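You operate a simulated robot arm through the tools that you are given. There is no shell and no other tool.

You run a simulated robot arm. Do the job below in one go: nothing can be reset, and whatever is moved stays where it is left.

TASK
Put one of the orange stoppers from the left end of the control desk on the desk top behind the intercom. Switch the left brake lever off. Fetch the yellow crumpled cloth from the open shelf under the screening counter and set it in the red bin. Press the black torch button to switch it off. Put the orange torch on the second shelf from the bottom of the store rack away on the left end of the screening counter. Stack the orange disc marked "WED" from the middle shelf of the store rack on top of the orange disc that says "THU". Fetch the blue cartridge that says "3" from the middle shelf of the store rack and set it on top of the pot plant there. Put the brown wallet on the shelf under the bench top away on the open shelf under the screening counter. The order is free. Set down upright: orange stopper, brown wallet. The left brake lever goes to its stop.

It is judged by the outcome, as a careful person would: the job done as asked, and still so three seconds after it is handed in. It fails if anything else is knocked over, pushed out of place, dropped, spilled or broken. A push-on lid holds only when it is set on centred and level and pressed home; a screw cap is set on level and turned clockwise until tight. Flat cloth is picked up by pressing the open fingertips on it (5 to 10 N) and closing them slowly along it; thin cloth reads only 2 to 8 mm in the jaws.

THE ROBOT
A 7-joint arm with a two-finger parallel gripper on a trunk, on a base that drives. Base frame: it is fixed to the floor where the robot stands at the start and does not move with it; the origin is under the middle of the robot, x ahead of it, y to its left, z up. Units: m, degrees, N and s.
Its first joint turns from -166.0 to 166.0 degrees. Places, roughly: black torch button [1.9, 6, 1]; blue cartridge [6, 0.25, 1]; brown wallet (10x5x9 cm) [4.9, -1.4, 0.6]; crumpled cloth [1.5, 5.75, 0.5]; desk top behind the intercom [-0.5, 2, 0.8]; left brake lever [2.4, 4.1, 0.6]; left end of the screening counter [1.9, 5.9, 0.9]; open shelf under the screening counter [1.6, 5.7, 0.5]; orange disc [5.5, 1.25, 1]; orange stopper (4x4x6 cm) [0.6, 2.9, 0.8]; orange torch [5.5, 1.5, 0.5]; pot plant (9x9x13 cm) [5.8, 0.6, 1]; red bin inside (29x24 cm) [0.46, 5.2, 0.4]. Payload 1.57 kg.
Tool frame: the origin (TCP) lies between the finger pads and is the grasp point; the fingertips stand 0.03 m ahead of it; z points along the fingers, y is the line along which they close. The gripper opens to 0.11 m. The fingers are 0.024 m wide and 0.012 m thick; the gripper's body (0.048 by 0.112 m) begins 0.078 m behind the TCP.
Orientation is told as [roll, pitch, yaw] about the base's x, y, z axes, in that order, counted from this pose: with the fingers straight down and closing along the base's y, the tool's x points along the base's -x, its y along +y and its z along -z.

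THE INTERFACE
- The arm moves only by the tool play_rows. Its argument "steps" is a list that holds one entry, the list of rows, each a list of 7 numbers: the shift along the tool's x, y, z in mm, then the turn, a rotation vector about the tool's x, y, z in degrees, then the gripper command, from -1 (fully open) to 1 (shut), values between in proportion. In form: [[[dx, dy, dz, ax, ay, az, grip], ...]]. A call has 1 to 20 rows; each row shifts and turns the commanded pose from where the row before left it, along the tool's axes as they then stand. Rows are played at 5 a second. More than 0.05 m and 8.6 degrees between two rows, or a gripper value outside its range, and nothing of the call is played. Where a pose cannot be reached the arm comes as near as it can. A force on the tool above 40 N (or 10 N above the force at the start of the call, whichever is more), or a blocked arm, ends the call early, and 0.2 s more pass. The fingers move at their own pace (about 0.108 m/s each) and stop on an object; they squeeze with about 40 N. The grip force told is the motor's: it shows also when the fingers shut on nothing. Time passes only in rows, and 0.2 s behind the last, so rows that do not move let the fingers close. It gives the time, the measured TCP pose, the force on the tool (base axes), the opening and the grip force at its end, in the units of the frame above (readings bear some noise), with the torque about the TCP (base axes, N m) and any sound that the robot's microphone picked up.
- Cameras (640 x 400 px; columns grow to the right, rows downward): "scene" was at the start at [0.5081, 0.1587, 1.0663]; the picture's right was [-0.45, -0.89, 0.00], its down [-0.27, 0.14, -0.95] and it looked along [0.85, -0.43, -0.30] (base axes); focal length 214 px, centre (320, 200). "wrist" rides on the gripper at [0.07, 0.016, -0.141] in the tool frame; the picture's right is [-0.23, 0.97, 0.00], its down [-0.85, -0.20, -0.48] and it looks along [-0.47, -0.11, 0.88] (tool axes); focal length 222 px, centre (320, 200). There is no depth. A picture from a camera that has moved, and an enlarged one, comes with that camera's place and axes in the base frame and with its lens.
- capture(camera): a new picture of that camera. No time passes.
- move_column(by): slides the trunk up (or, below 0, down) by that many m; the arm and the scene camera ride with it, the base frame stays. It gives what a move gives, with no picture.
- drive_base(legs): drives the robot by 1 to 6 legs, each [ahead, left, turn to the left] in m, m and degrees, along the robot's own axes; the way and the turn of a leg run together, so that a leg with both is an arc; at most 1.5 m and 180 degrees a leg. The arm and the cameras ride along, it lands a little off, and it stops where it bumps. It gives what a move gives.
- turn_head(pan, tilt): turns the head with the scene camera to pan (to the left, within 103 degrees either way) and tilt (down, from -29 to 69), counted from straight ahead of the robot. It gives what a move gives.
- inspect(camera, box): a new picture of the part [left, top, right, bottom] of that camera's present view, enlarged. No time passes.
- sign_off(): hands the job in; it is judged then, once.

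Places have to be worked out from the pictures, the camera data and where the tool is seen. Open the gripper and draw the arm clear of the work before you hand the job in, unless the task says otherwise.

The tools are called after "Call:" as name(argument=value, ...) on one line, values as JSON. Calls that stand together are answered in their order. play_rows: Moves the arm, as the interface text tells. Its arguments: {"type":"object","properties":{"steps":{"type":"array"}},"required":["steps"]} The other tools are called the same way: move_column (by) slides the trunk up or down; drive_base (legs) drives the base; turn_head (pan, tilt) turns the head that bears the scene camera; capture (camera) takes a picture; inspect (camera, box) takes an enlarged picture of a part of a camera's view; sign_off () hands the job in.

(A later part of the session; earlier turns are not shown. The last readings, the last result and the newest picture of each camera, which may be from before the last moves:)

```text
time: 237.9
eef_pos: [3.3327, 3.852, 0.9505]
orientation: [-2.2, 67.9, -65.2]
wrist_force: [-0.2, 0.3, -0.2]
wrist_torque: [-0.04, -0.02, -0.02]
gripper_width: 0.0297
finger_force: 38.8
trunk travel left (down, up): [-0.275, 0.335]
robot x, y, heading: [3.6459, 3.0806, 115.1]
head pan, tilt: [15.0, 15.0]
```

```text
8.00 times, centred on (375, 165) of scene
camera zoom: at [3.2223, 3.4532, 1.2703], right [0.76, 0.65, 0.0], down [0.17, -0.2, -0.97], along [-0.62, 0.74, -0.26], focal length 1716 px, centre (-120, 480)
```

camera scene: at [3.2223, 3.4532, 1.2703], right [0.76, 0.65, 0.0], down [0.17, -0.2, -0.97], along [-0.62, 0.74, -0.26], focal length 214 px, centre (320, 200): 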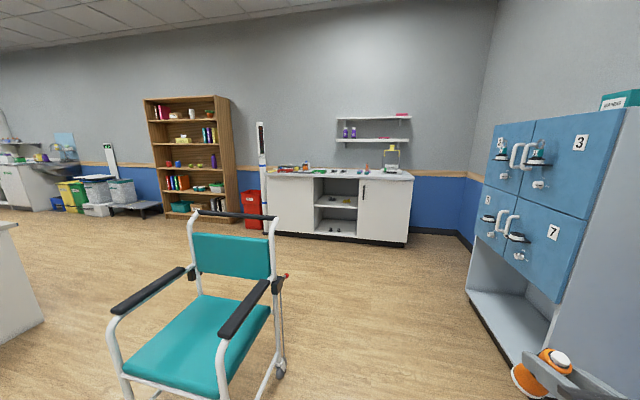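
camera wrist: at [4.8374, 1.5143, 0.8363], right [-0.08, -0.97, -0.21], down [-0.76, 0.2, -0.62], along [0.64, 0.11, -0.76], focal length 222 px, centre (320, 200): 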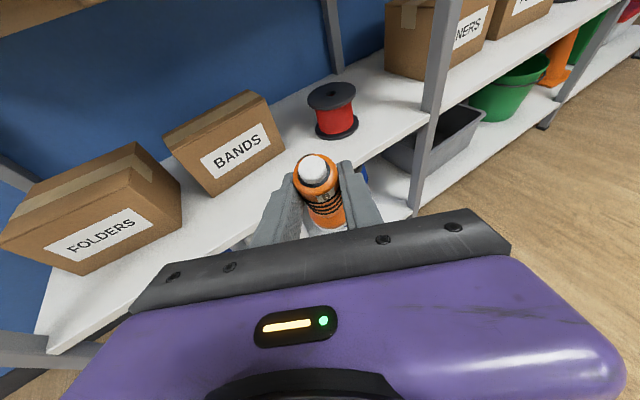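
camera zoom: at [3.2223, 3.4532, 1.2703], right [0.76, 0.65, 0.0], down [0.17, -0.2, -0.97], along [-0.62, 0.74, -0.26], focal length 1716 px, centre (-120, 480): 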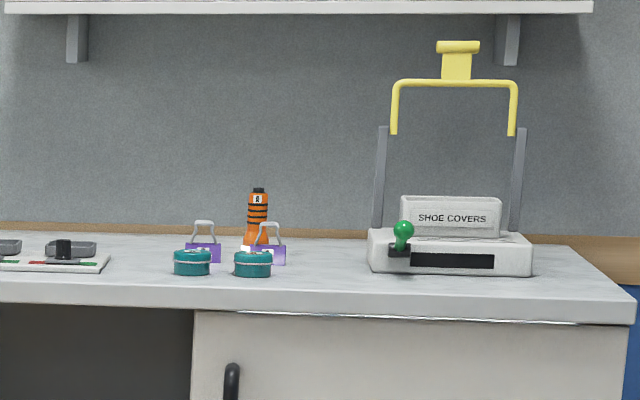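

Found: torch "A" with a black button stands on the counter at about [1.90, 5.97], matching the given place; the free stretch between it and the shoe-cover box (≈[2.05, 5.88]) fits the given "left end" place [1.9, 5.9]. I drive up to the counter on the lane right of the wheelchair.

Call:
drive_base(legs=[[1.1, 0, 0], [1.0, 0, 0.9]])

Call:
turn_head(pan=15, tilt=20)

Call:
capture(camera="scene")

Call:
capture(camera="wrist")

```text
time: 248.4
eef_pos: [2.4164, 5.7428, 0.9513]
orientation: [-2.3, 68.0, -64.4]
wrist_force: [0.1, -0.7, -0.8]
wrist_torque: [-0.04, 0.0, 0.01]
gripper_width: 0.0295
finger_force: 39.4
trunk travel left (down, up): [-0.275, 0.335]
robot x, y, heading: [2.74, 4.977, 116.3]
head pan, tilt: [15.0, 15.0]
```

```text
time: 249.0
eef_pos: [2.4153, 5.7424, 0.9513]
orientation: [-2.3, 68.0, -64.3]
wrist_force: [-0.9, -0.2, -0.6]
wrist_torque: [-0.03, 0.05, -0.02]
gripper_width: 0.0295
finger_force: 39.4
trunk travel left (down, up): [-0.275, 0.335]
robot x, y, heading: [2.7416, 4.9761, 116.1]
head pan, tilt: [15.0, 20.0]
```

```text
taken
camera scene: at [2.3107, 5.343, 1.2622], right [0.75, 0.66, 0.0], down [0.22, -0.26, -0.94], along [-0.62, 0.71, -0.34], focal length 214 px, centre (320, 200)
```

scene: 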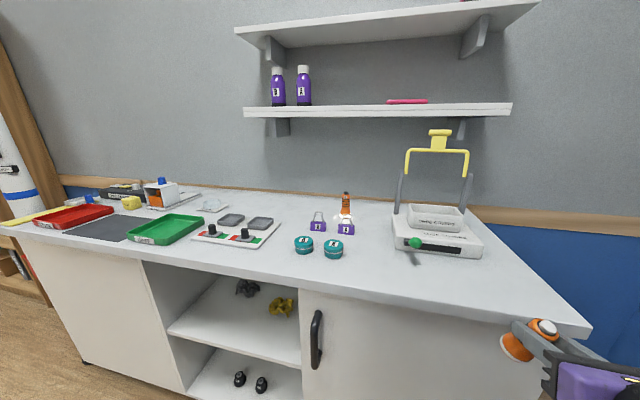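

```text
taken
camera wrist: at [2.4794, 5.658, 1.0684], right [0.9, 0.38, -0.22], down [0.17, -0.77, -0.61], along [-0.4, 0.51, -0.76], focal length 222 px, centre (320, 200)
```

wrist: 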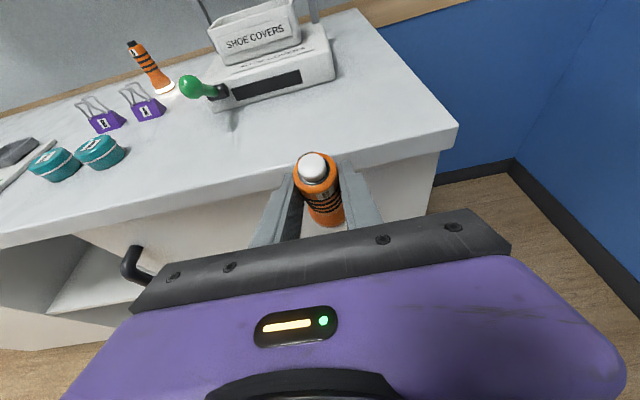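

Torch A's top is at [1.866, 6.005, 0.999], so the counter top is ≈0.889. I raise the trunk, bring the torch upright (42°), and drive left/forward so it comes over the free spot near [2.035, 5.91].

Call:
move_column(by=0.1)

Call:
play_rows(steps=[[[0, 0, 0, 0, -6.7, 0, 1], [0, 0, 0, 0, -6.7, 0, 1], [0, 0, 0, 0, -6.7, 0, 1], [0, 0, 0, 0, 0, 0, 1]]])

Call:
drive_base(legs=[[0, 0.25, 0], [0.25, 0, 0]])

Call:
capture(camera="wrist")

Call:
turn_head(pan=-10, tilt=35)

Call:
capture(camera="scene")

```text
time: 250.4
eef_pos: [2.4161, 5.7429, 1.0512]
orientation: [-2.2, 68.0, -64.2]
wrist_force: [-0.3, 0.0, -1.0]
wrist_torque: [-0.03, -0.03, 0.01]
gripper_width: 0.0295
finger_force: 38.3
trunk travel left (down, up): [-0.375, 0.235]
robot x, y, heading: [2.7416, 4.9781, 116.0]
head pan, tilt: [15.0, 20.0]
```

```text
time: 251.4
eef_pos: [2.4162, 5.742, 1.0496]
orientation: [-1.2, 47.9, -63.2]
wrist_force: [0.3, -0.7, -1.0]
wrist_torque: [0.01, 0.02, 0.0]
gripper_width: 0.0295
finger_force: 39.3
trunk travel left (down, up): [-0.375, 0.235]
robot x, y, heading: [2.7446, 4.9777, 115.9]
head pan, tilt: [15.0, 20.0]
```

```text
time: 254.6
eef_pos: [2.0793, 5.861, 1.0502]
orientation: [-1.2, 48.1, -63.2]
wrist_force: [0.0, 0.2, -1.8]
wrist_torque: [-0.01, -0.04, 0.01]
gripper_width: 0.0292
finger_force: 38.6
trunk travel left (down, up): [-0.375, 0.235]
robot x, y, heading: [2.4053, 5.096, 116.2]
head pan, tilt: [15.0, 20.0]
```

```text
taken
camera wrist: at [2.1213, 5.8175, 1.1973], right [0.93, 0.32, -0.18], down [0.25, -0.92, -0.31], along [-0.27, 0.24, -0.93], focal length 222 px, centre (320, 200)
```

wrist: 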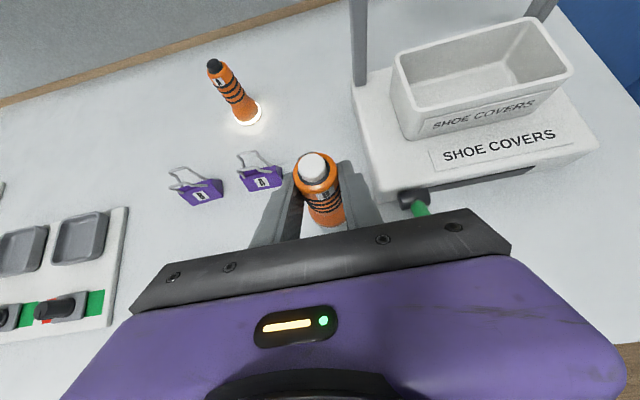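

```text
time: 255.5
eef_pos: [2.0802, 5.8612, 1.0511]
orientation: [-1.3, 48.0, -63.2]
wrist_force: [0.6, -0.6, -0.9]
wrist_torque: [-0.03, -0.03, -0.02]
gripper_width: 0.0293
finger_force: 39.1
trunk travel left (down, up): [-0.375, 0.235]
robot x, y, heading: [2.4062, 5.0936, 115.9]
head pan, tilt: [-10.0, 35.0]
```

```text
taken
camera scene: at [2.0104, 5.4751, 1.3384], right [0.96, 0.28, 0.0], down [0.16, -0.55, -0.82], along [-0.23, 0.79, -0.57], focal length 214 px, centre (320, 200)
```

scene: 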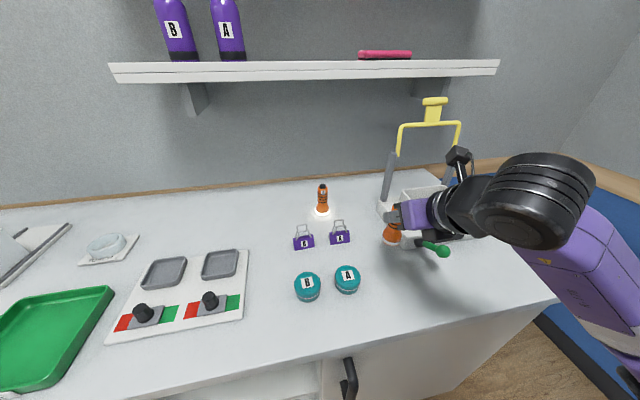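

The drop spot between lock "A" and the shoe-cover box (f-direction gap ≈13 cm) suits. I move 59 mm ahead, 21 mm left, then lower.

Call:
play_rows(steps=[[[0, -21, 0, 0, 0, 0, 1], [19.7, 0, 21.9, 0, 0, 0, 1], [19.7, 0, 21.9, 0, 0, 0, 1], [0, 0, 0, 0, 0, 0, 1]]])

Call:
play_rows(steps=[[[-18.6, 0, 16.7, 0, 0, 0, 1], [-18.6, 0, 16.7, 0, 0, 0, 1], [-14.9, 0, 13.4, 0, 0, 0, 1], [0, 0, 0, 0, 0, 0, 1]]])

Call:
capture(camera="wrist")

Call:
inspect(camera="scene", box=[280, 170, 480, 295])

```text
time: 256.5
eef_pos: [2.0341, 5.9024, 1.0511]
orientation: [-1.2, 48.0, -63.1]
wrist_force: [-0.4, -0.5, -0.2]
wrist_torque: [0.01, 0.0, -0.01]
gripper_width: 0.0295
finger_force: 39.0
trunk travel left (down, up): [-0.375, 0.235]
robot x, y, heading: [2.4062, 5.095, 116.1]
head pan, tilt: [-10.0, 35.0]
```

```text
time: 257.5
eef_pos: [2.0332, 5.9023, 0.9823]
orientation: [-1.3, 48.2, -63.1]
wrist_force: [-1.6, -1.2, 10.1]
wrist_torque: [0.1, -0.08, 0.03]
gripper_width: 0.0298
finger_force: 38.9
trunk travel left (down, up): [-0.375, 0.235]
robot x, y, heading: [2.3995, 5.0957, 116.1]
head pan, tilt: [-10.0, 35.0]
```

```text
taken
camera wrist: at [2.0748, 5.8585, 1.1287], right [0.93, 0.32, -0.18], down [0.25, -0.92, -0.32], along [-0.27, 0.25, -0.93], focal length 222 px, centre (320, 200)
```

wrist: 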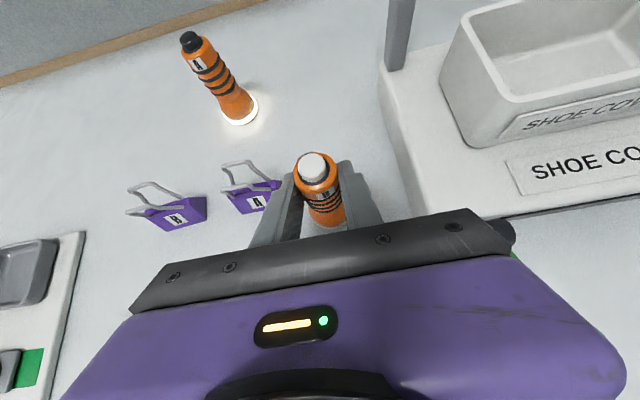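

```text
3.20 times, centred on (380, 232) of scene
camera zoom: at [2.0105, 5.4748, 1.3387], right [0.96, 0.28, 0.0], down [0.16, -0.55, -0.82], along [-0.23, 0.79, -0.57], focal length 686 px, centre (128, 96)
```

zoom: 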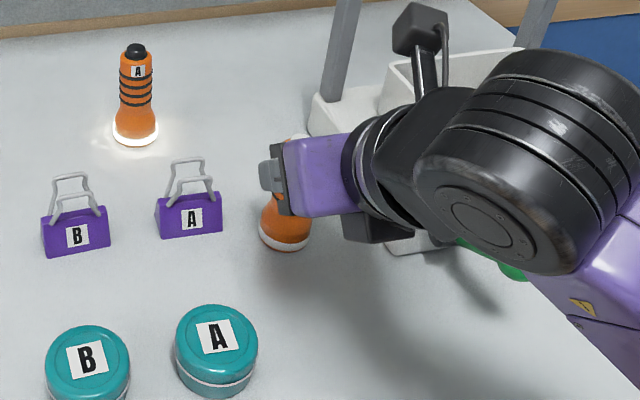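

Contact at z=0.982 (10 N): the torch stands. I open gently, then check and back off.

Call:
play_rows(steps=[[[0, 0, 0, 0, 0, 0, 0.3], [0, 0, 0, 0, 0, 0, 0.1], [0, 0, 0, 0, 0, 0, -0.09], [0, 0, 0, 0, 0, 0, -0.09]]])

Call:
capture(camera="wrist")

```text
time: 258.5
eef_pos: [2.0331, 5.9011, 0.981]
orientation: [-1.2, 48.0, -63.2]
wrist_force: [-1.5, -0.1, 1.0]
wrist_torque: [-0.05, 0.02, -0.01]
gripper_width: 0.0599
finger_force: 0.1
trunk travel left (down, up): [-0.375, 0.235]
robot x, y, heading: [2.4018, 5.0931, 116.2]
head pan, tilt: [-10.0, 35.0]
```

```text
taken
camera wrist: at [2.0747, 5.859, 1.1275], right [0.93, 0.32, -0.18], down [0.25, -0.92, -0.31], along [-0.27, 0.24, -0.93], focal length 222 px, centre (320, 200)
```

wrist: 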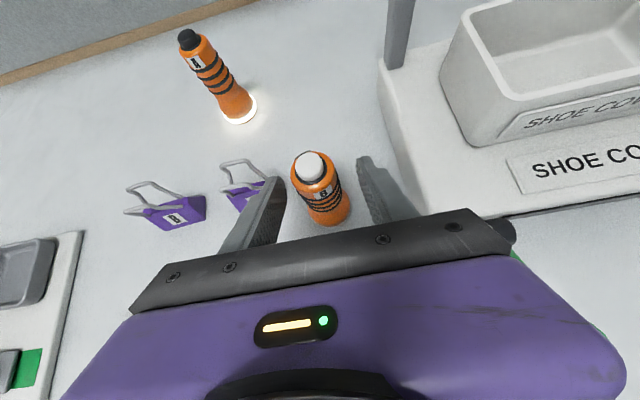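

The torch stands free. I withdraw along the tool axis and then up.

Call:
play_rows(steps=[[[0, 0, -20, 0, 0, 0, -0.09], [0, 0, -40, 0, 0, 0, -0.09], [0, 0, -40, 0, 0, 0, -0.09], [20, 0, -30, 0, 0, 0, -0.09], [0, 0, 0, 0, 0, 0, -0.09]]])

Call:
capture(camera="wrist")

Call:
capture(camera="scene")

```text
time: 259.7
eef_pos: [2.073, 5.8291, 1.085]
orientation: [-1.1, 47.8, -63.2]
wrist_force: [-0.1, -0.3, -0.1]
wrist_torque: [0.0, -0.02, -0.02]
gripper_width: 0.0599
finger_force: 0.0
trunk travel left (down, up): [-0.375, 0.235]
robot x, y, heading: [2.4034, 5.0929, 116.2]
head pan, tilt: [-10.0, 35.0]
```

```text
taken
camera wrist: at [2.1152, 5.7867, 1.2303], right [0.93, 0.32, -0.18], down [0.25, -0.92, -0.31], along [-0.27, 0.24, -0.93], focal length 222 px, centre (320, 200)
```

wrist: 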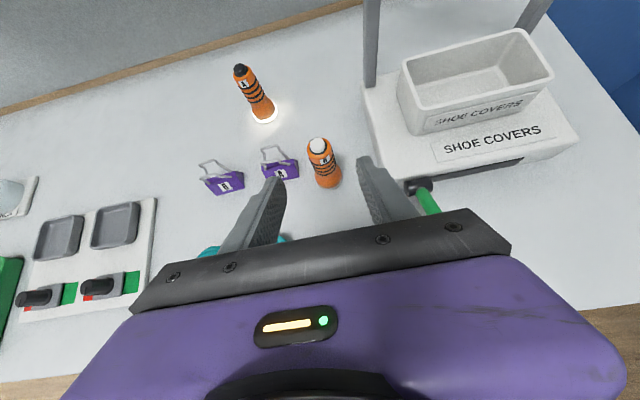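

```text
taken
camera scene: at [2.0104, 5.4751, 1.3383], right [0.96, 0.28, 0.0], down [0.16, -0.55, -0.82], along [-0.23, 0.79, -0.57], focal length 214 px, centre (320, 200)
```

scene: 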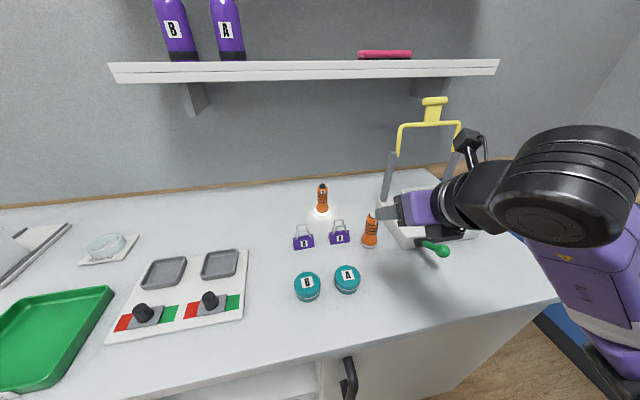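

Torch B stands well. Now the black button on torch A at [1.868, 6.006, ~1.01], under the wall shelf. I close the fingers, drive 0.12 m forward and bring the closed fingertips above the button.

Call:
play_rows(steps=[[[0, 0, 0, 0, 0, 0, 1], [0, 0, 0, 0, 0, 0, 1], [0, 0, 0, 0, 0, 0, 1]]])

Call:
drive_base(legs=[[0.12, 0, 0]])

Call:
capture(camera="wrist")

Call:
turn_head(pan=-20, tilt=20)

Call:
capture(camera="scene")

```text
time: 260.5
eef_pos: [2.0738, 5.8292, 1.0842]
orientation: [-1.3, 48.0, -63.2]
wrist_force: [-0.6, -0.7, 0.3]
wrist_torque: [0.05, 0.01, 0.0]
gripper_width: 0.0
finger_force: 21.6
trunk travel left (down, up): [-0.375, 0.235]
robot x, y, heading: [2.4031, 5.0921, 115.8]
head pan, tilt: [-10.0, 35.0]
```

```text
time: 261.8
eef_pos: [2.0222, 5.9386, 1.0828]
orientation: [-1.3, 48.0, -63.4]
wrist_force: [-0.3, 0.1, 0.0]
wrist_torque: [-0.01, -0.02, 0.01]
gripper_width: 0.0003
finger_force: 21.9
trunk travel left (down, up): [-0.375, 0.235]
robot x, y, heading: [2.3537, 5.2002, 116.1]
head pan, tilt: [-10.0, 35.0]
```

```text
taken
camera wrist: at [2.0636, 5.8951, 1.23], right [0.93, 0.31, -0.18], down [0.25, -0.92, -0.31], along [-0.27, 0.24, -0.93], focal length 222 px, centre (320, 200)
```

wrist: 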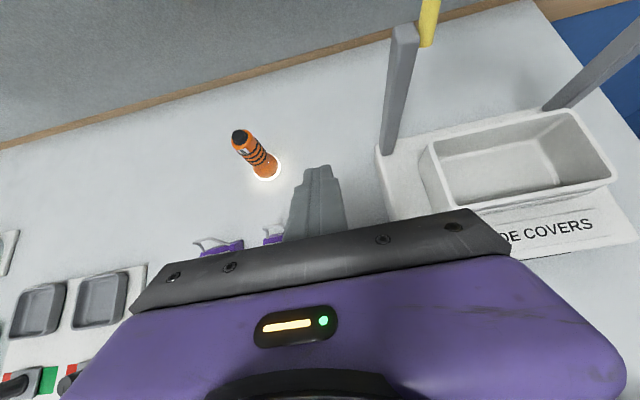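

```text
time: 262.5
eef_pos: [2.0216, 5.9391, 1.0835]
orientation: [-1.2, 48.1, -63.2]
wrist_force: [0.0, -0.2, 0.3]
wrist_torque: [0.02, 0.01, -0.01]
gripper_width: 0.0001
finger_force: 21.2
trunk travel left (down, up): [-0.375, 0.235]
robot x, y, heading: [2.3522, 5.2028, 115.9]
head pan, tilt: [-20.0, 20.0]
```

```text
taken
camera scene: at [1.973, 5.5914, 1.3621], right [0.99, 0.1, 0.0], down [0.04, -0.34, -0.94], along [-0.1, 0.93, -0.34], focal length 214 px, centre (320, 200)
```

scene: 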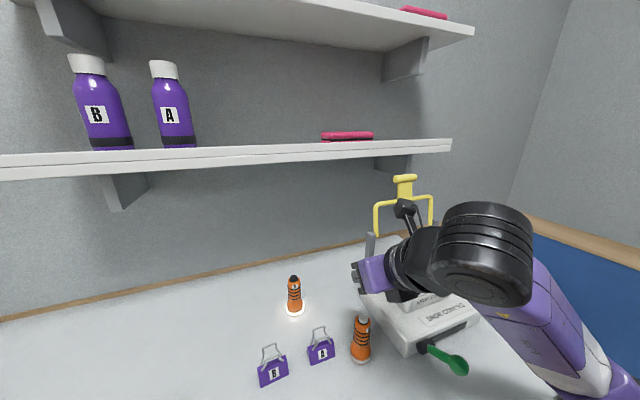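

Button refined to [1.869, 6.004]. I move the closed tips left 107 mm and forward 112 mm to just above it.

Call:
play_rows(steps=[[[0, -36, 0, 0, 0, 0, 1], [0, -36, 0, 0, 0, 0, 1], [0, -35, 0, 0, 0, 0, 1], [25, 0, 27.8, 0, 0, 0, 1], [25, 0, 27.8, 0, 0, 0, 1], [25, 0, 27.8, 0, 0, 0, 1], [0, 0, 0, 0, 0, 0, 1]]])

Call:
capture(camera="wrist")

Call:
inspect(camera="scene", box=[220, 210, 420, 335])

```text
time: 264.1
eef_pos: [1.874, 5.9877, 1.0855]
orientation: [-1.2, 48.0, -63.4]
wrist_force: [-0.1, -0.1, -0.4]
wrist_torque: [-0.01, -0.01, 0.01]
gripper_width: 0.0
finger_force: 21.4
trunk travel left (down, up): [-0.375, 0.235]
robot x, y, heading: [2.3534, 5.2018, 116.0]
head pan, tilt: [-20.0, 20.0]
```

```text
taken
camera wrist: at [1.9165, 5.9449, 1.2313], right [0.93, 0.31, -0.18], down [0.25, -0.92, -0.31], along [-0.27, 0.25, -0.93], focal length 222 px, centre (320, 200)
```

wrist: 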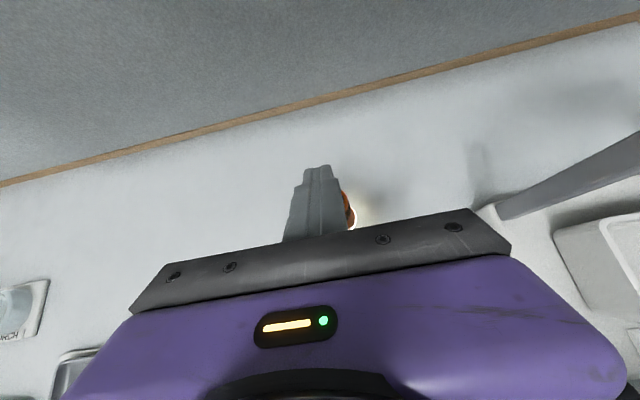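

```text
3.20 times, centred on (320, 272) of scene
camera zoom: at [1.973, 5.5913, 1.3622], right [0.99, 0.1, 0.0], down [0.04, -0.34, -0.94], along [-0.1, 0.93, -0.34], focal length 686 px, centre (320, -32)
```

zoom: 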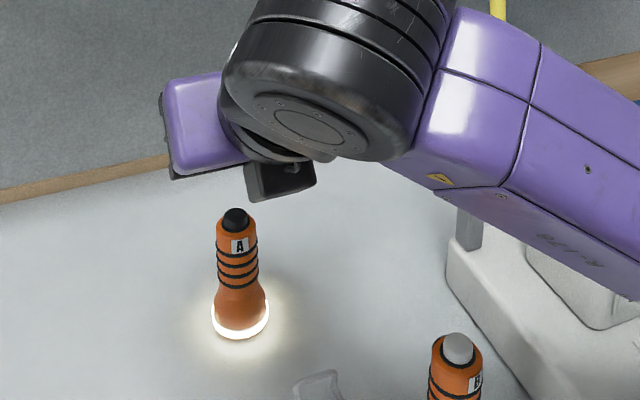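

Tip and button line up in both views. I lower 38 mm, then press in 1 mm steps watching force and sound.

Call:
play_rows(steps=[[[-14.1, 0, 12.7, 0, 0, 0, 1], [-14.1, 0, 12.7, 0, 0, 0, 1], [0, 0, 0, 0, 0, 0, 1]]])

Call:
play_rows(steps=[[[-1.5, 0, 1.3, 0, 0, 0, 1], [-1.5, 0, 1.3, 0, 0, 0, 1], [0, 0, 0, 0, 0, 0, 1]]])

Call:
inspect(camera="scene", box=[220, 210, 420, 335])

```text
time: 264.9
eef_pos: [1.8756, 5.987, 1.0461]
orientation: [-1.3, 48.0, -63.4]
wrist_force: [0.4, 0.4, 0.4]
wrist_torque: [-0.02, 0.02, -0.01]
gripper_width: 0.0
finger_force: 21.7
trunk travel left (down, up): [-0.375, 0.235]
robot x, y, heading: [2.3502, 5.2042, 115.9]
head pan, tilt: [-20.0, 20.0]
```

```text
time: 265.7
eef_pos: [1.8739, 5.9882, 1.0416]
orientation: [-1.1, 47.9, -63.3]
wrist_force: [0.4, -0.4, -0.4]
wrist_torque: [0.02, -0.04, -0.02]
gripper_width: 0.0
finger_force: 21.2
trunk travel left (down, up): [-0.375, 0.235]
robot x, y, heading: [2.3485, 5.2012, 115.9]
head pan, tilt: [-20.0, 20.0]
```

```text
3.20 times, centred on (320, 272) of scene
camera zoom: at [1.973, 5.5914, 1.3622], right [0.99, 0.1, 0.0], down [0.04, -0.34, -0.94], along [-0.1, 0.93, -0.34], focal length 686 px, centre (320, -32)
```

zoom: 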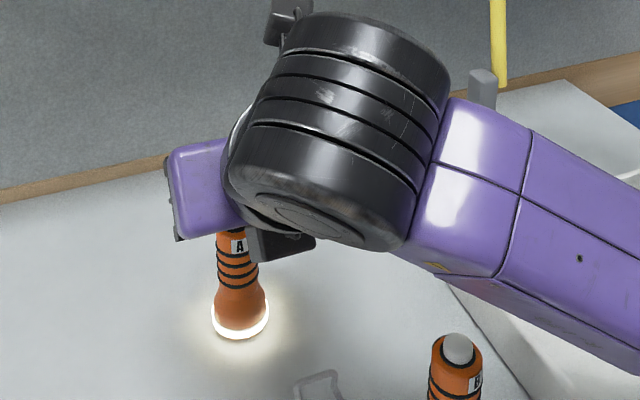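

Not in contact yet (z=1.0416). I continue down in small steps.

Call:
play_rows(steps=[[[-0.75, 0, 0.67, 0, 0, 0, 1], [-0.75, 0, 0.67, 0, 0, 0, 1], [-0.75, 0, 0.67, 0, 0, 0, 1], [0, 0, 0, 0, 0, 0, 1]]])

Call:
play_rows(steps=[[[-0.75, 0, 0.67, 0, 0, 0, 1], [-0.75, 0, 0.67, 0, 0, 0, 1], [0, 0, 0, 0, 0, 0, 1]]])

```text
time: 266.7
eef_pos: [1.8738, 5.987, 1.0388]
orientation: [-1.1, 47.9, -63.3]
wrist_force: [-0.1, -0.6, -0.4]
wrist_torque: [-0.06, 0.01, 0.02]
gripper_width: 0.0
finger_force: 21.2
trunk travel left (down, up): [-0.375, 0.235]
robot x, y, heading: [2.3531, 5.2053, 116.0]
head pan, tilt: [-20.0, 20.0]
```

```text
time: 267.5
eef_pos: [1.8742, 5.9874, 1.0377]
orientation: [-1.2, 48.0, -63.3]
wrist_force: [-0.3, 0.4, -0.8]
wrist_torque: [-0.01, 0.0, 0.0]
gripper_width: 0.0
finger_force: 21.2
trunk travel left (down, up): [-0.375, 0.235]
robot x, y, heading: [2.3527, 5.2039, 115.8]
head pan, tilt: [-20.0, 20.0]
```

Call:
play_rows(steps=[[[-0.75, 0, 0.67, 0, 0, 0, 1], [-0.75, 0, 0.67, 0, 0, 0, 1], [-0.75, 0, 0.67, 0, 0, 0, 1], [0, 0, 0, 0, 0, 0, 1]]])

Call:
play_rows(steps=[[[-0.75, 0, 0.67, 0, 0, 0, 1], [-0.75, 0, 0.67, 0, 0, 0, 1], [-0.75, 0, 0.67, 0, 0, 0, 1], [0, 0, 0, 0, 0, 0, 1]]])

Call:
inspect(camera="scene", box=[220, 210, 420, 335])

```text
time: 268.5
eef_pos: [1.8745, 5.9879, 1.0345]
orientation: [-1.2, 47.9, -63.2]
wrist_force: [0.4, -0.2, 0.3]
wrist_torque: [-0.05, -0.03, -0.03]
gripper_width: 0.0
finger_force: 21.2
trunk travel left (down, up): [-0.375, 0.235]
robot x, y, heading: [2.3515, 5.2009, 115.8]
head pan, tilt: [-20.0, 20.0]
```

```text
time: 269.5
eef_pos: [1.8737, 5.9885, 1.0323]
orientation: [-1.1, 47.9, -63.4]
wrist_force: [-0.2, -1.1, 0.6]
wrist_torque: [0.04, 0.01, -0.03]
gripper_width: 0.0
finger_force: 21.6
trunk travel left (down, up): [-0.375, 0.235]
robot x, y, heading: [2.352, 5.2029, 116.1]
head pan, tilt: [-20.0, 20.0]
heard: click
```

```text
3.20 times, centred on (320, 272) of scene
camera zoom: at [1.973, 5.5913, 1.3622], right [0.99, 0.1, 0.0], down [0.04, -0.34, -0.94], along [-0.1, 0.93, -0.34], focal length 686 px, centre (320, -32)
```

zoom: 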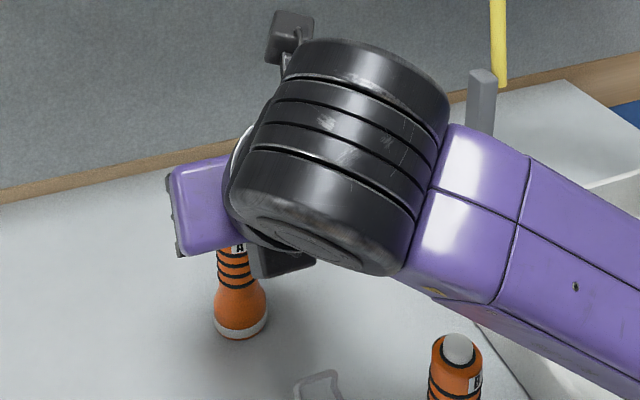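

A click, and the light is off. I lift straight up and check it stays off.

Call:
play_rows(steps=[[[7.4, 0, -6.7, 0, 0, 0, 1], [14.9, 0, -13.4, 0, 0, 0, 1], [22.3, 0, -20, 0, 0, 0, 1], [0, 0, 0, 0, 0, 0, 1]]])

Call:
inspect(camera="scene", box=[220, 210, 420, 335])

```text
time: 270.5
eef_pos: [1.8745, 5.9887, 1.0914]
orientation: [-1.2, 48.0, -63.3]
wrist_force: [-0.4, -0.7, 0.0]
wrist_torque: [0.0, -0.01, 0.01]
gripper_width: 0.0
finger_force: 21.3
trunk travel left (down, up): [-0.375, 0.235]
robot x, y, heading: [2.3513, 5.2011, 116.4]
head pan, tilt: [-20.0, 20.0]
```

```text
3.20 times, centred on (320, 272) of scene
camera zoom: at [1.973, 5.5914, 1.3622], right [0.99, 0.1, 0.0], down [0.04, -0.34, -0.94], along [-0.1, 0.93, -0.34], focal length 686 px, centre (320, -32)
```

zoom: 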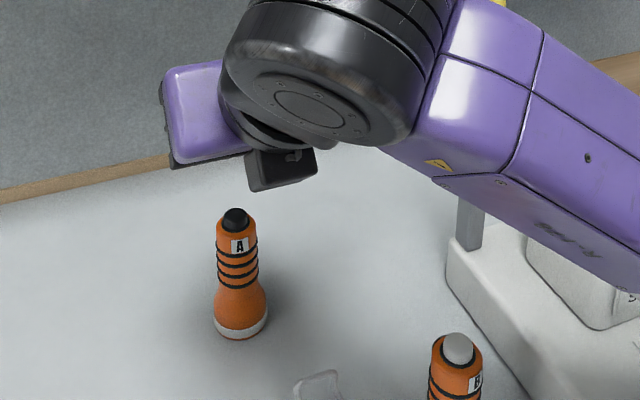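

Torch A is off and upright. Next the yellow cloth on the open shelf under the counter. I back off, lower the trunk and look inside.

Call:
drive_base(legs=[[-0.45, 0, 0], [0, 0.35, 0]])

Call:
move_column(by=-0.37)

Call:
turn_head(pan=-5, tilt=25)

Call:
capture(camera="scene")

Call:
capture(camera="wrist")

```text
time: 275.1
eef_pos: [1.755, 5.4276, 1.0915]
orientation: [-1.1, 47.9, -63.2]
wrist_force: [0.2, -0.9, -0.7]
wrist_torque: [0.0, 0.03, -0.02]
gripper_width: 0.0
finger_force: 21.1
trunk travel left (down, up): [-0.375, 0.235]
robot x, y, heading: [2.24, 4.6408, 116.3]
head pan, tilt: [-20.0, 20.0]
```

```text
time: 278.7
eef_pos: [1.7551, 5.4264, 0.7203]
orientation: [-1.2, 48.0, -63.2]
wrist_force: [0.2, -0.6, 0.7]
wrist_torque: [0.05, -0.01, -0.03]
gripper_width: 0.0001
finger_force: 20.9
trunk travel left (down, up): [-0.005, 0.605]
robot x, y, heading: [2.2346, 4.6407, 116.2]
head pan, tilt: [-20.0, 20.0]
```

```text
time: 279.5
eef_pos: [1.7552, 5.426, 0.7199]
orientation: [-1.2, 48.0, -63.2]
wrist_force: [0.0, -0.4, 0.3]
wrist_torque: [-0.04, -0.01, -0.02]
gripper_width: 0.0
finger_force: 21.4
trunk travel left (down, up): [-0.005, 0.605]
robot x, y, heading: [2.2336, 4.6399, 116.1]
head pan, tilt: [-5.0, 25.0]
```

```text
taken
camera scene: at [1.8313, 5.0235, 0.9841], right [0.93, 0.36, 0.0], down [0.15, -0.39, -0.91], along [-0.33, 0.85, -0.42], focal length 214 px, centre (320, 200)
```

scene: 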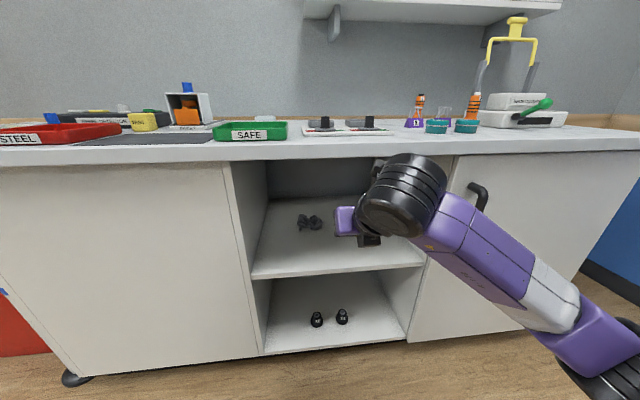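

```text
taken
camera wrist: at [1.7976, 5.3839, 0.8678], right [0.93, 0.32, -0.18], down [0.25, -0.92, -0.31], along [-0.27, 0.24, -0.93], focal length 222 px, centre (320, 200)
```

wrist: 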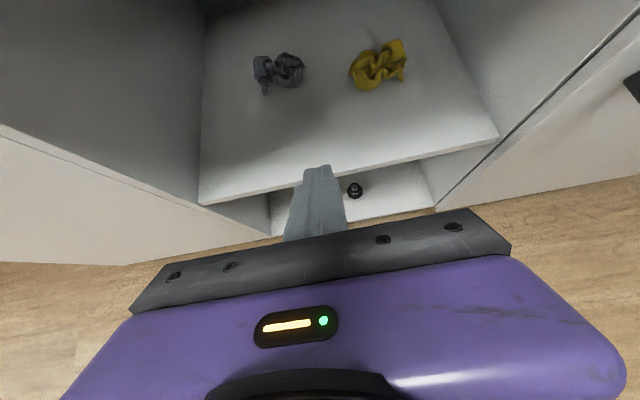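

Shelf top ≈0.50; yellow cloth at ≈[1.719, 5.773], near the compartment's right side. To keep the forearm off the right door I approach turned 28° to the right from further left.

Call:
drive_base(legs=[[-0.1, 0, 0], [0, 0, -28], [0.05, 0.58, 0]])

Call:
capture(camera="wrist")

Call:
turn_head(pan=0, tilt=30)

Call:
capture(camera="scene")

```text
time: 284.6
eef_pos: [1.6988, 5.5332, 0.7222]
orientation: [-1.5, 47.8, -92.5]
wrist_force: [0.0, -0.9, -0.5]
wrist_torque: [0.3, 0.06, 0.02]
gripper_width: 0.0
finger_force: 21.1
trunk travel left (down, up): [-0.005, 0.605]
robot x, y, heading: [1.7467, 4.6151, 87.9]
head pan, tilt: [-5.0, 25.0]
stopped in leg 3: the force on the tool passed its limit at 80 N (the readings are from after the stop); the commanded pose is now the measured one
```

```text
taken
camera wrist: at [1.7148, 5.4751, 0.8679], right [0.97, -0.18, -0.19], down [-0.23, -0.92, -0.31], along [-0.12, 0.34, -0.93], focal length 222 px, centre (320, 200)
```

wrist: 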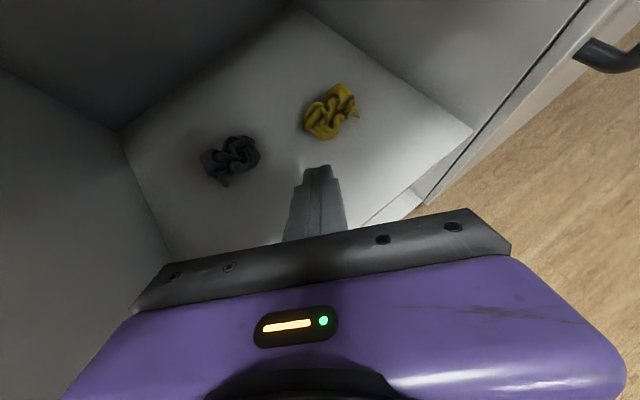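

```text
time: 285.3
eef_pos: [1.698, 5.5339, 0.7206]
orientation: [-1.6, 47.9, -92.5]
wrist_force: [1.3, -2.6, 0.2]
wrist_torque: [0.46, 0.18, 0.01]
gripper_width: 0.0
finger_force: 21.4
trunk travel left (down, up): [-0.005, 0.605]
robot x, y, heading: [1.7427, 4.6171, 87.8]
head pan, tilt: [0.0, 30.0]
```

```text
taken
camera scene: at [1.5618, 5.1407, 0.9762], right [1.0, -0.03, 0.0], down [-0.02, -0.5, -0.87], along [0.03, 0.87, -0.5], focal length 214 px, centre (320, 200)
```

scene: 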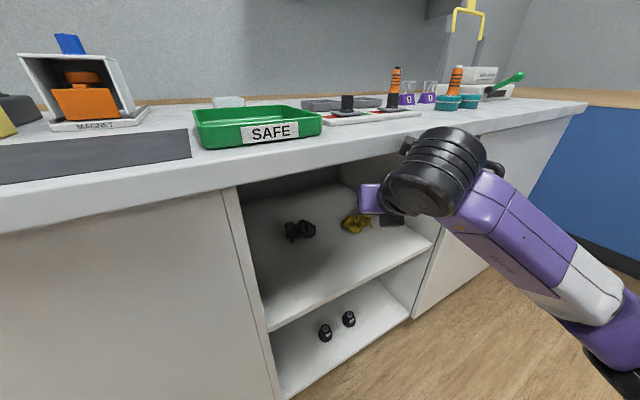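

The wrist camera brushed the counter's front edge during the sideways drive; the items on top still stand. I back off 8 cm and lower the tool below the counter top.

Call:
drive_base(legs=[[-0.1, 0, 0]])

Call:
play_rows(steps=[[[-22.3, 0, 20, 0, 0, 0, -0.2], [-22.3, 0, 20, 0, 0, 0, -0.2], [-22.3, 0, 20, 0, 0, 0, -0.2], [-22.3, 0, 20, 0, 0, 0, -0.2], [0, 0, 0, 0, 0, 0, -0.2]]])

Call:
capture(camera="wrist")

Call:
capture(camera="scene")

```text
time: 286.4
eef_pos: [1.6944, 5.4339, 0.72]
orientation: [-1.5, 47.7, -92.5]
wrist_force: [0.1, -0.6, -1.2]
wrist_torque: [-0.01, 0.02, -0.01]
gripper_width: 0.0
finger_force: 20.9
trunk travel left (down, up): [-0.005, 0.605]
robot x, y, heading: [1.7418, 4.5151, 88.0]
head pan, tilt: [0.0, 30.0]
```

```text
time: 287.6
eef_pos: [1.6923, 5.433, 0.5993]
orientation: [-1.6, 47.9, -92.5]
wrist_force: [0.2, 0.0, -0.5]
wrist_torque: [0.02, -0.01, 0.03]
gripper_width: 0.0661
finger_force: 0.0
trunk travel left (down, up): [-0.005, 0.605]
robot x, y, heading: [1.7422, 4.5135, 88.3]
head pan, tilt: [0.0, 30.0]
```

```text
taken
camera wrist: at [1.7086, 5.3743, 0.7467], right [0.97, -0.17, -0.19], down [-0.23, -0.92, -0.31], along [-0.12, 0.34, -0.93], focal length 222 px, centre (320, 200)
```

wrist: 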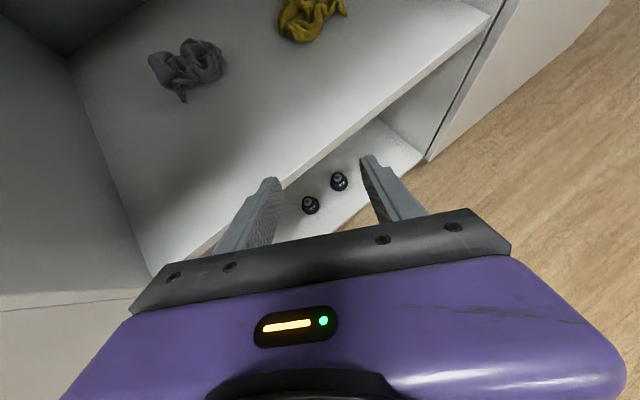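

```text
taken
camera scene: at [1.5584, 5.0406, 0.9761], right [1.0, -0.03, 0.0], down [-0.02, -0.5, -0.87], along [0.03, 0.87, -0.5], focal length 214 px, centre (320, 200)
```

scene: 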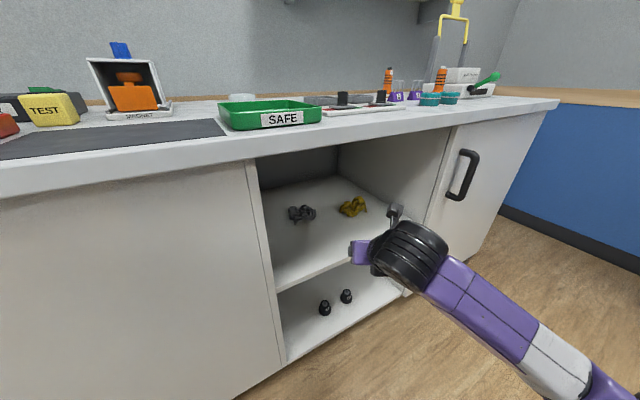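

Clear now. The cloth is at ≈[1.722, 5.768]. I drive 0.27 m forward into the compartment mouth and look.

Call:
drive_base(legs=[[0.27, 0, 0]])

Call:
capture(camera="wrist")

Call:
turn_head(pan=-25, tilt=35)

Call:
capture(camera="scene")

```text
time: 289.5
eef_pos: [1.7032, 5.7017, 0.6013]
orientation: [-1.6, 47.8, -92.6]
wrist_force: [0.5, 0.1, -0.7]
wrist_torque: [0.02, 0.01, -0.03]
gripper_width: 0.0661
finger_force: 0.1
trunk travel left (down, up): [-0.005, 0.605]
robot x, y, heading: [1.7496, 4.7865, 87.6]
head pan, tilt: [0.0, 30.0]
```

```text
taken
camera wrist: at [1.7198, 5.6436, 0.7469], right [0.97, -0.18, -0.19], down [-0.23, -0.92, -0.31], along [-0.12, 0.34, -0.93], focal length 222 px, centre (320, 200)
```

wrist: 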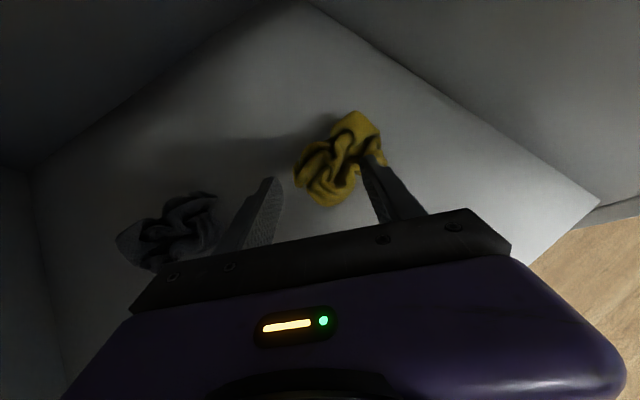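

```text
time: 290.4
eef_pos: [1.7041, 5.7029, 0.601]
orientation: [-1.6, 47.8, -92.6]
wrist_force: [-0.9, -0.2, -0.2]
wrist_torque: [0.01, -0.01, 0.02]
gripper_width: 0.066
finger_force: 0.0
trunk travel left (down, up): [-0.005, 0.605]
robot x, y, heading: [1.752, 4.7891, 88.0]
head pan, tilt: [-25.0, 35.0]
```

```text
taken
camera scene: at [1.6057, 5.2982, 0.9684], right [0.89, -0.45, 0.0], down [-0.26, -0.51, -0.82], along [0.37, 0.73, -0.57], focal length 214 px, centre (320, 200)
```

scene: 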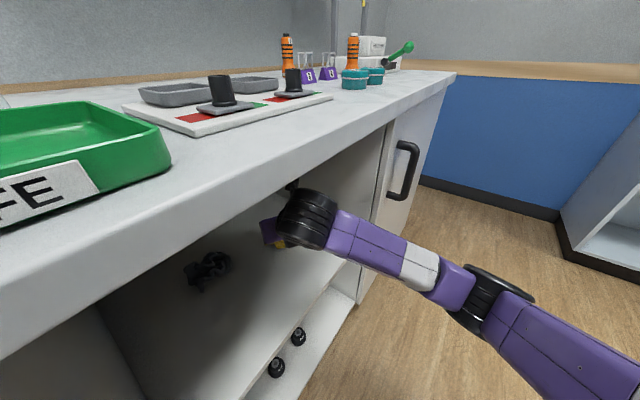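

The arm is clear. I open fully, centre over the cloth and lower so the fingertips almost touch the shelf on both sides of it.

Call:
play_rows(steps=[[[0, 20.5, 0, 0, 0, 0, -1], [20, 0, 22.3, 0, 0, 0, -1], [20, 0, 22.3, 0, 0, 0, -1], [-12, 0, 10.8, 0, 0, 0, -1], [-12, 0, 10.8, 0, 0, 0, -1], [0, 0, 0, 0, 0, 0, -1]]])

Call:
capture(camera="wrist")

```text
time: 291.8
eef_pos: [1.7253, 5.7619, 0.5678]
orientation: [-1.6, 47.8, -92.6]
wrist_force: [-0.9, 0.0, 0.0]
wrist_torque: [0.0, 0.0, 0.02]
gripper_width: 0.1103
finger_force: 0.1
trunk travel left (down, up): [-0.005, 0.605]
robot x, y, heading: [1.7526, 4.7862, 88.2]
head pan, tilt: [-25.0, 35.0]
```

```text
taken
camera wrist: at [1.7414, 5.7035, 0.714], right [0.97, -0.18, -0.19], down [-0.23, -0.92, -0.31], along [-0.12, 0.34, -0.93], focal length 222 px, centre (320, 200)
```

wrist: 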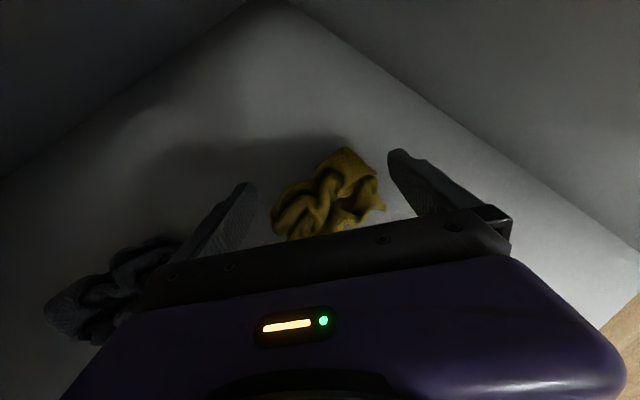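

Good. I lower the last 33 mm, then close slowly.

Call:
play_rows(steps=[[[-12, 0, 10.8, 0, 0, 0, -1], [-8, 0, 7.2, 0, 0, 0, -1], [-3.7, 0, 3.3, 0, 0, 0, -1], [0, 0, 0, 0, 0, 0, -1]]])

Call:
play_rows(steps=[[[0, 0, 0, 0, 0, 0, -0.6], [0, 0, 0, 0, 0, 0, -0.3], [0, 0, 0, 0, 0, 0, 0], [0, 0, 0, 0, 0, 0, 0.3], [0, 0, 0, 0, 0, 0, 0.6], [0, 0, 0, 0, 0, 0, 1], [0, 0, 0, 0, 0, 0, 1], [0, 0, 0, 0, 0, 0, 1]]])

Call:
capture(camera="wrist")

```text
time: 292.8
eef_pos: [1.7258, 5.7604, 0.5325]
orientation: [-1.4, 47.5, -92.7]
wrist_force: [0.2, 0.2, -0.6]
wrist_torque: [-0.01, -0.02, 0.04]
gripper_width: 0.1101
finger_force: 0.1
trunk travel left (down, up): [-0.005, 0.605]
robot x, y, heading: [1.7507, 4.7855, 87.9]
head pan, tilt: [-25.0, 35.0]
```

```text
time: 294.6
eef_pos: [1.7238, 5.7612, 0.5358]
orientation: [-1.5, 47.7, -92.6]
wrist_force: [-0.5, 0.9, -0.1]
wrist_torque: [0.01, 0.01, 0.02]
gripper_width: 0.1048
finger_force: 39.8
trunk travel left (down, up): [-0.005, 0.605]
robot x, y, heading: [1.7503, 4.7857, 88.0]
head pan, tilt: [-25.0, 35.0]
```

```text
taken
camera wrist: at [1.7407, 5.7026, 0.6823], right [0.97, -0.18, -0.19], down [-0.23, -0.92, -0.31], along [-0.12, 0.34, -0.93], focal length 222 px, centre (320, 200)
```

wrist: 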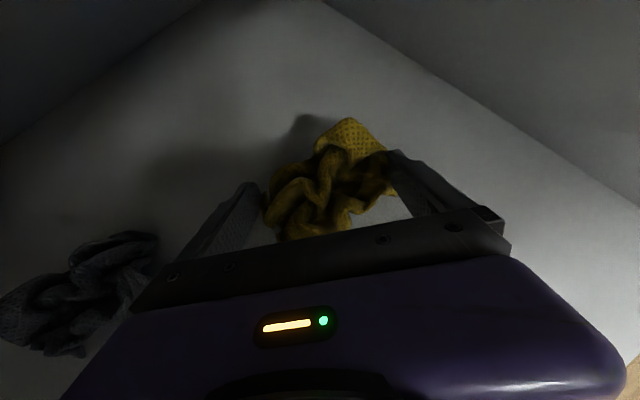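

The crumpled cloth is held (105 mm wide). I lift slowly and check.

Call:
play_rows(steps=[[[2.2, 0, -2, 0, 0, 0, 1], [3, 0, -2.7, 0, 0, 0, 1], [4.5, 0, -4, 0, 0, 0, 1], [7.4, 0, -6.7, 0, 0, 0, 1], [7.4, 0, -6.7, 0, 0, 0, 1], [7.4, 0, -6.7, 0, 0, 0, 1], [7.4, 0, -6.7, 0, 0, 0, 1], [0, 0, 0, 0, 0, 0, 1]]])

Call:
capture(camera="wrist")

```text
time: 296.4
eef_pos: [1.7255, 5.7612, 0.5887]
orientation: [-1.6, 47.8, -92.6]
wrist_force: [-0.1, -0.4, -0.7]
wrist_torque: [0.04, -0.02, 0.01]
gripper_width: 0.1048
finger_force: 40.1
trunk travel left (down, up): [-0.005, 0.605]
robot x, y, heading: [1.7558, 4.7847, 87.9]
head pan, tilt: [-25.0, 35.0]
```

```text
taken
camera wrist: at [1.7413, 5.7029, 0.735], right [0.97, -0.18, -0.19], down [-0.23, -0.92, -0.31], along [-0.12, 0.34, -0.93], focal length 222 px, centre (320, 200)
```

wrist: 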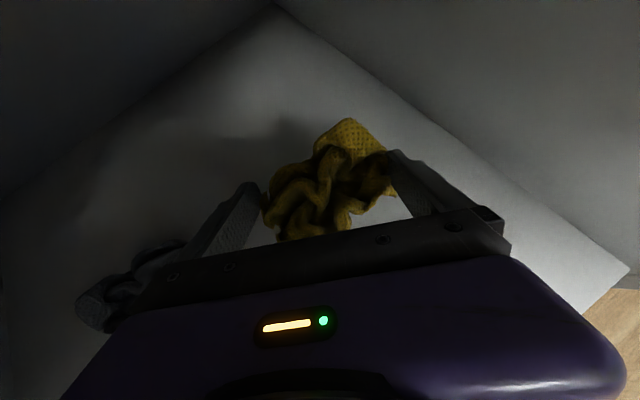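

The cloth is held. I back out, raise the trunk and turn toward the red bin to view it.

Call:
drive_base(legs=[[-0.5, 0, 0]])

Call:
move_column(by=0.3)

Call:
drive_base(legs=[[0, 0, 28], [0, 0.5, 0]])

Call:
turn_head(pan=10, tilt=25)

Call:
capture(camera="scene")

Call:
capture(camera="wrist")

```text
time: 299.4
eef_pos: [1.7095, 5.2574, 0.5899]
orientation: [-1.6, 47.9, -92.9]
wrist_force: [-0.1, 0.4, -0.5]
wrist_torque: [-0.01, 0.01, 0.01]
gripper_width: 0.1048
finger_force: 39.9
trunk travel left (down, up): [-0.005, 0.605]
robot x, y, heading: [1.7308, 4.2813, 87.5]
head pan, tilt: [-25.0, 35.0]
```

```text
time: 302.4
eef_pos: [1.7107, 5.2582, 0.8875]
orientation: [-1.6, 47.8, -92.9]
wrist_force: [-1.3, 0.2, 0.7]
wrist_torque: [0.03, 0.03, 0.03]
gripper_width: 0.1043
finger_force: 40.0
trunk travel left (down, up): [-0.305, 0.305]
robot x, y, heading: [1.7314, 4.2807, 87.9]
head pan, tilt: [-25.0, 35.0]
```

```text
time: 306.7
eef_pos: [0.8077, 4.9205, 0.8887]
orientation: [-1.6, 47.8, -65.2]
wrist_force: [-0.3, -0.8, -0.9]
wrist_torque: [0.01, 0.01, 0.02]
gripper_width: 0.1041
finger_force: 40.5
trunk travel left (down, up): [-0.305, 0.305]
robot x, y, heading: [1.282, 4.0645, 115.5]
head pan, tilt: [-25.0, 35.0]
```

```text
time: 307.7
eef_pos: [0.8077, 4.9203, 0.8882]
orientation: [-1.6, 47.9, -65.1]
wrist_force: [0.0, -0.4, -1.0]
wrist_torque: [0.0, -0.01, -0.02]
gripper_width: 0.1043
finger_force: 40.2
trunk travel left (down, up): [-0.305, 0.305]
robot x, y, heading: [1.2812, 4.0639, 115.4]
head pan, tilt: [10.0, 25.0]
```

```text
taken
camera scene: at [0.8625, 4.443, 1.2841], right [0.82, 0.58, 0.0], down [0.24, -0.35, -0.91], along [-0.52, 0.74, -0.42], focal length 214 px, centre (320, 200)
```

scene: 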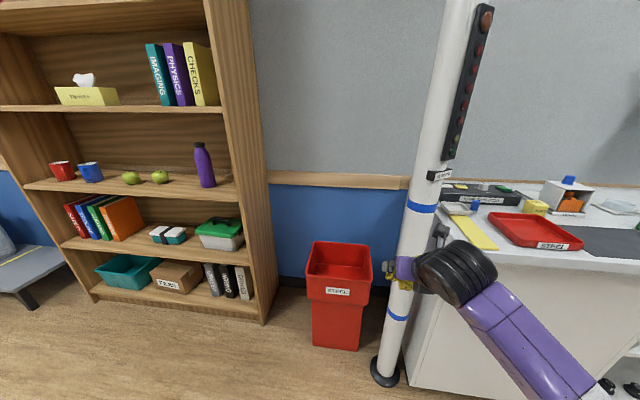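

```text
taken
camera wrist: at [0.8487, 4.877, 1.0349], right [0.94, 0.29, -0.19], down [0.22, -0.92, -0.31], along [-0.26, 0.25, -0.93], focal length 222 px, centre (320, 200)
```

wrist: 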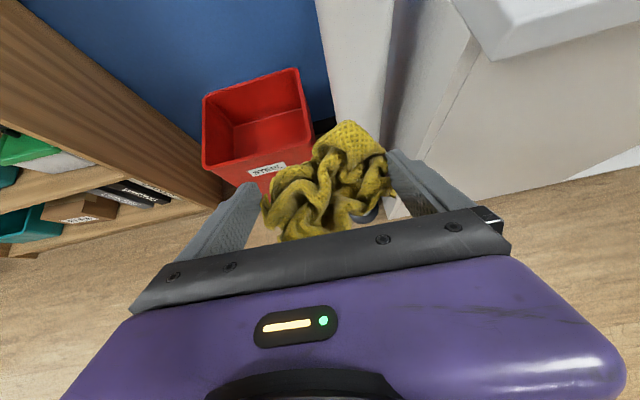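

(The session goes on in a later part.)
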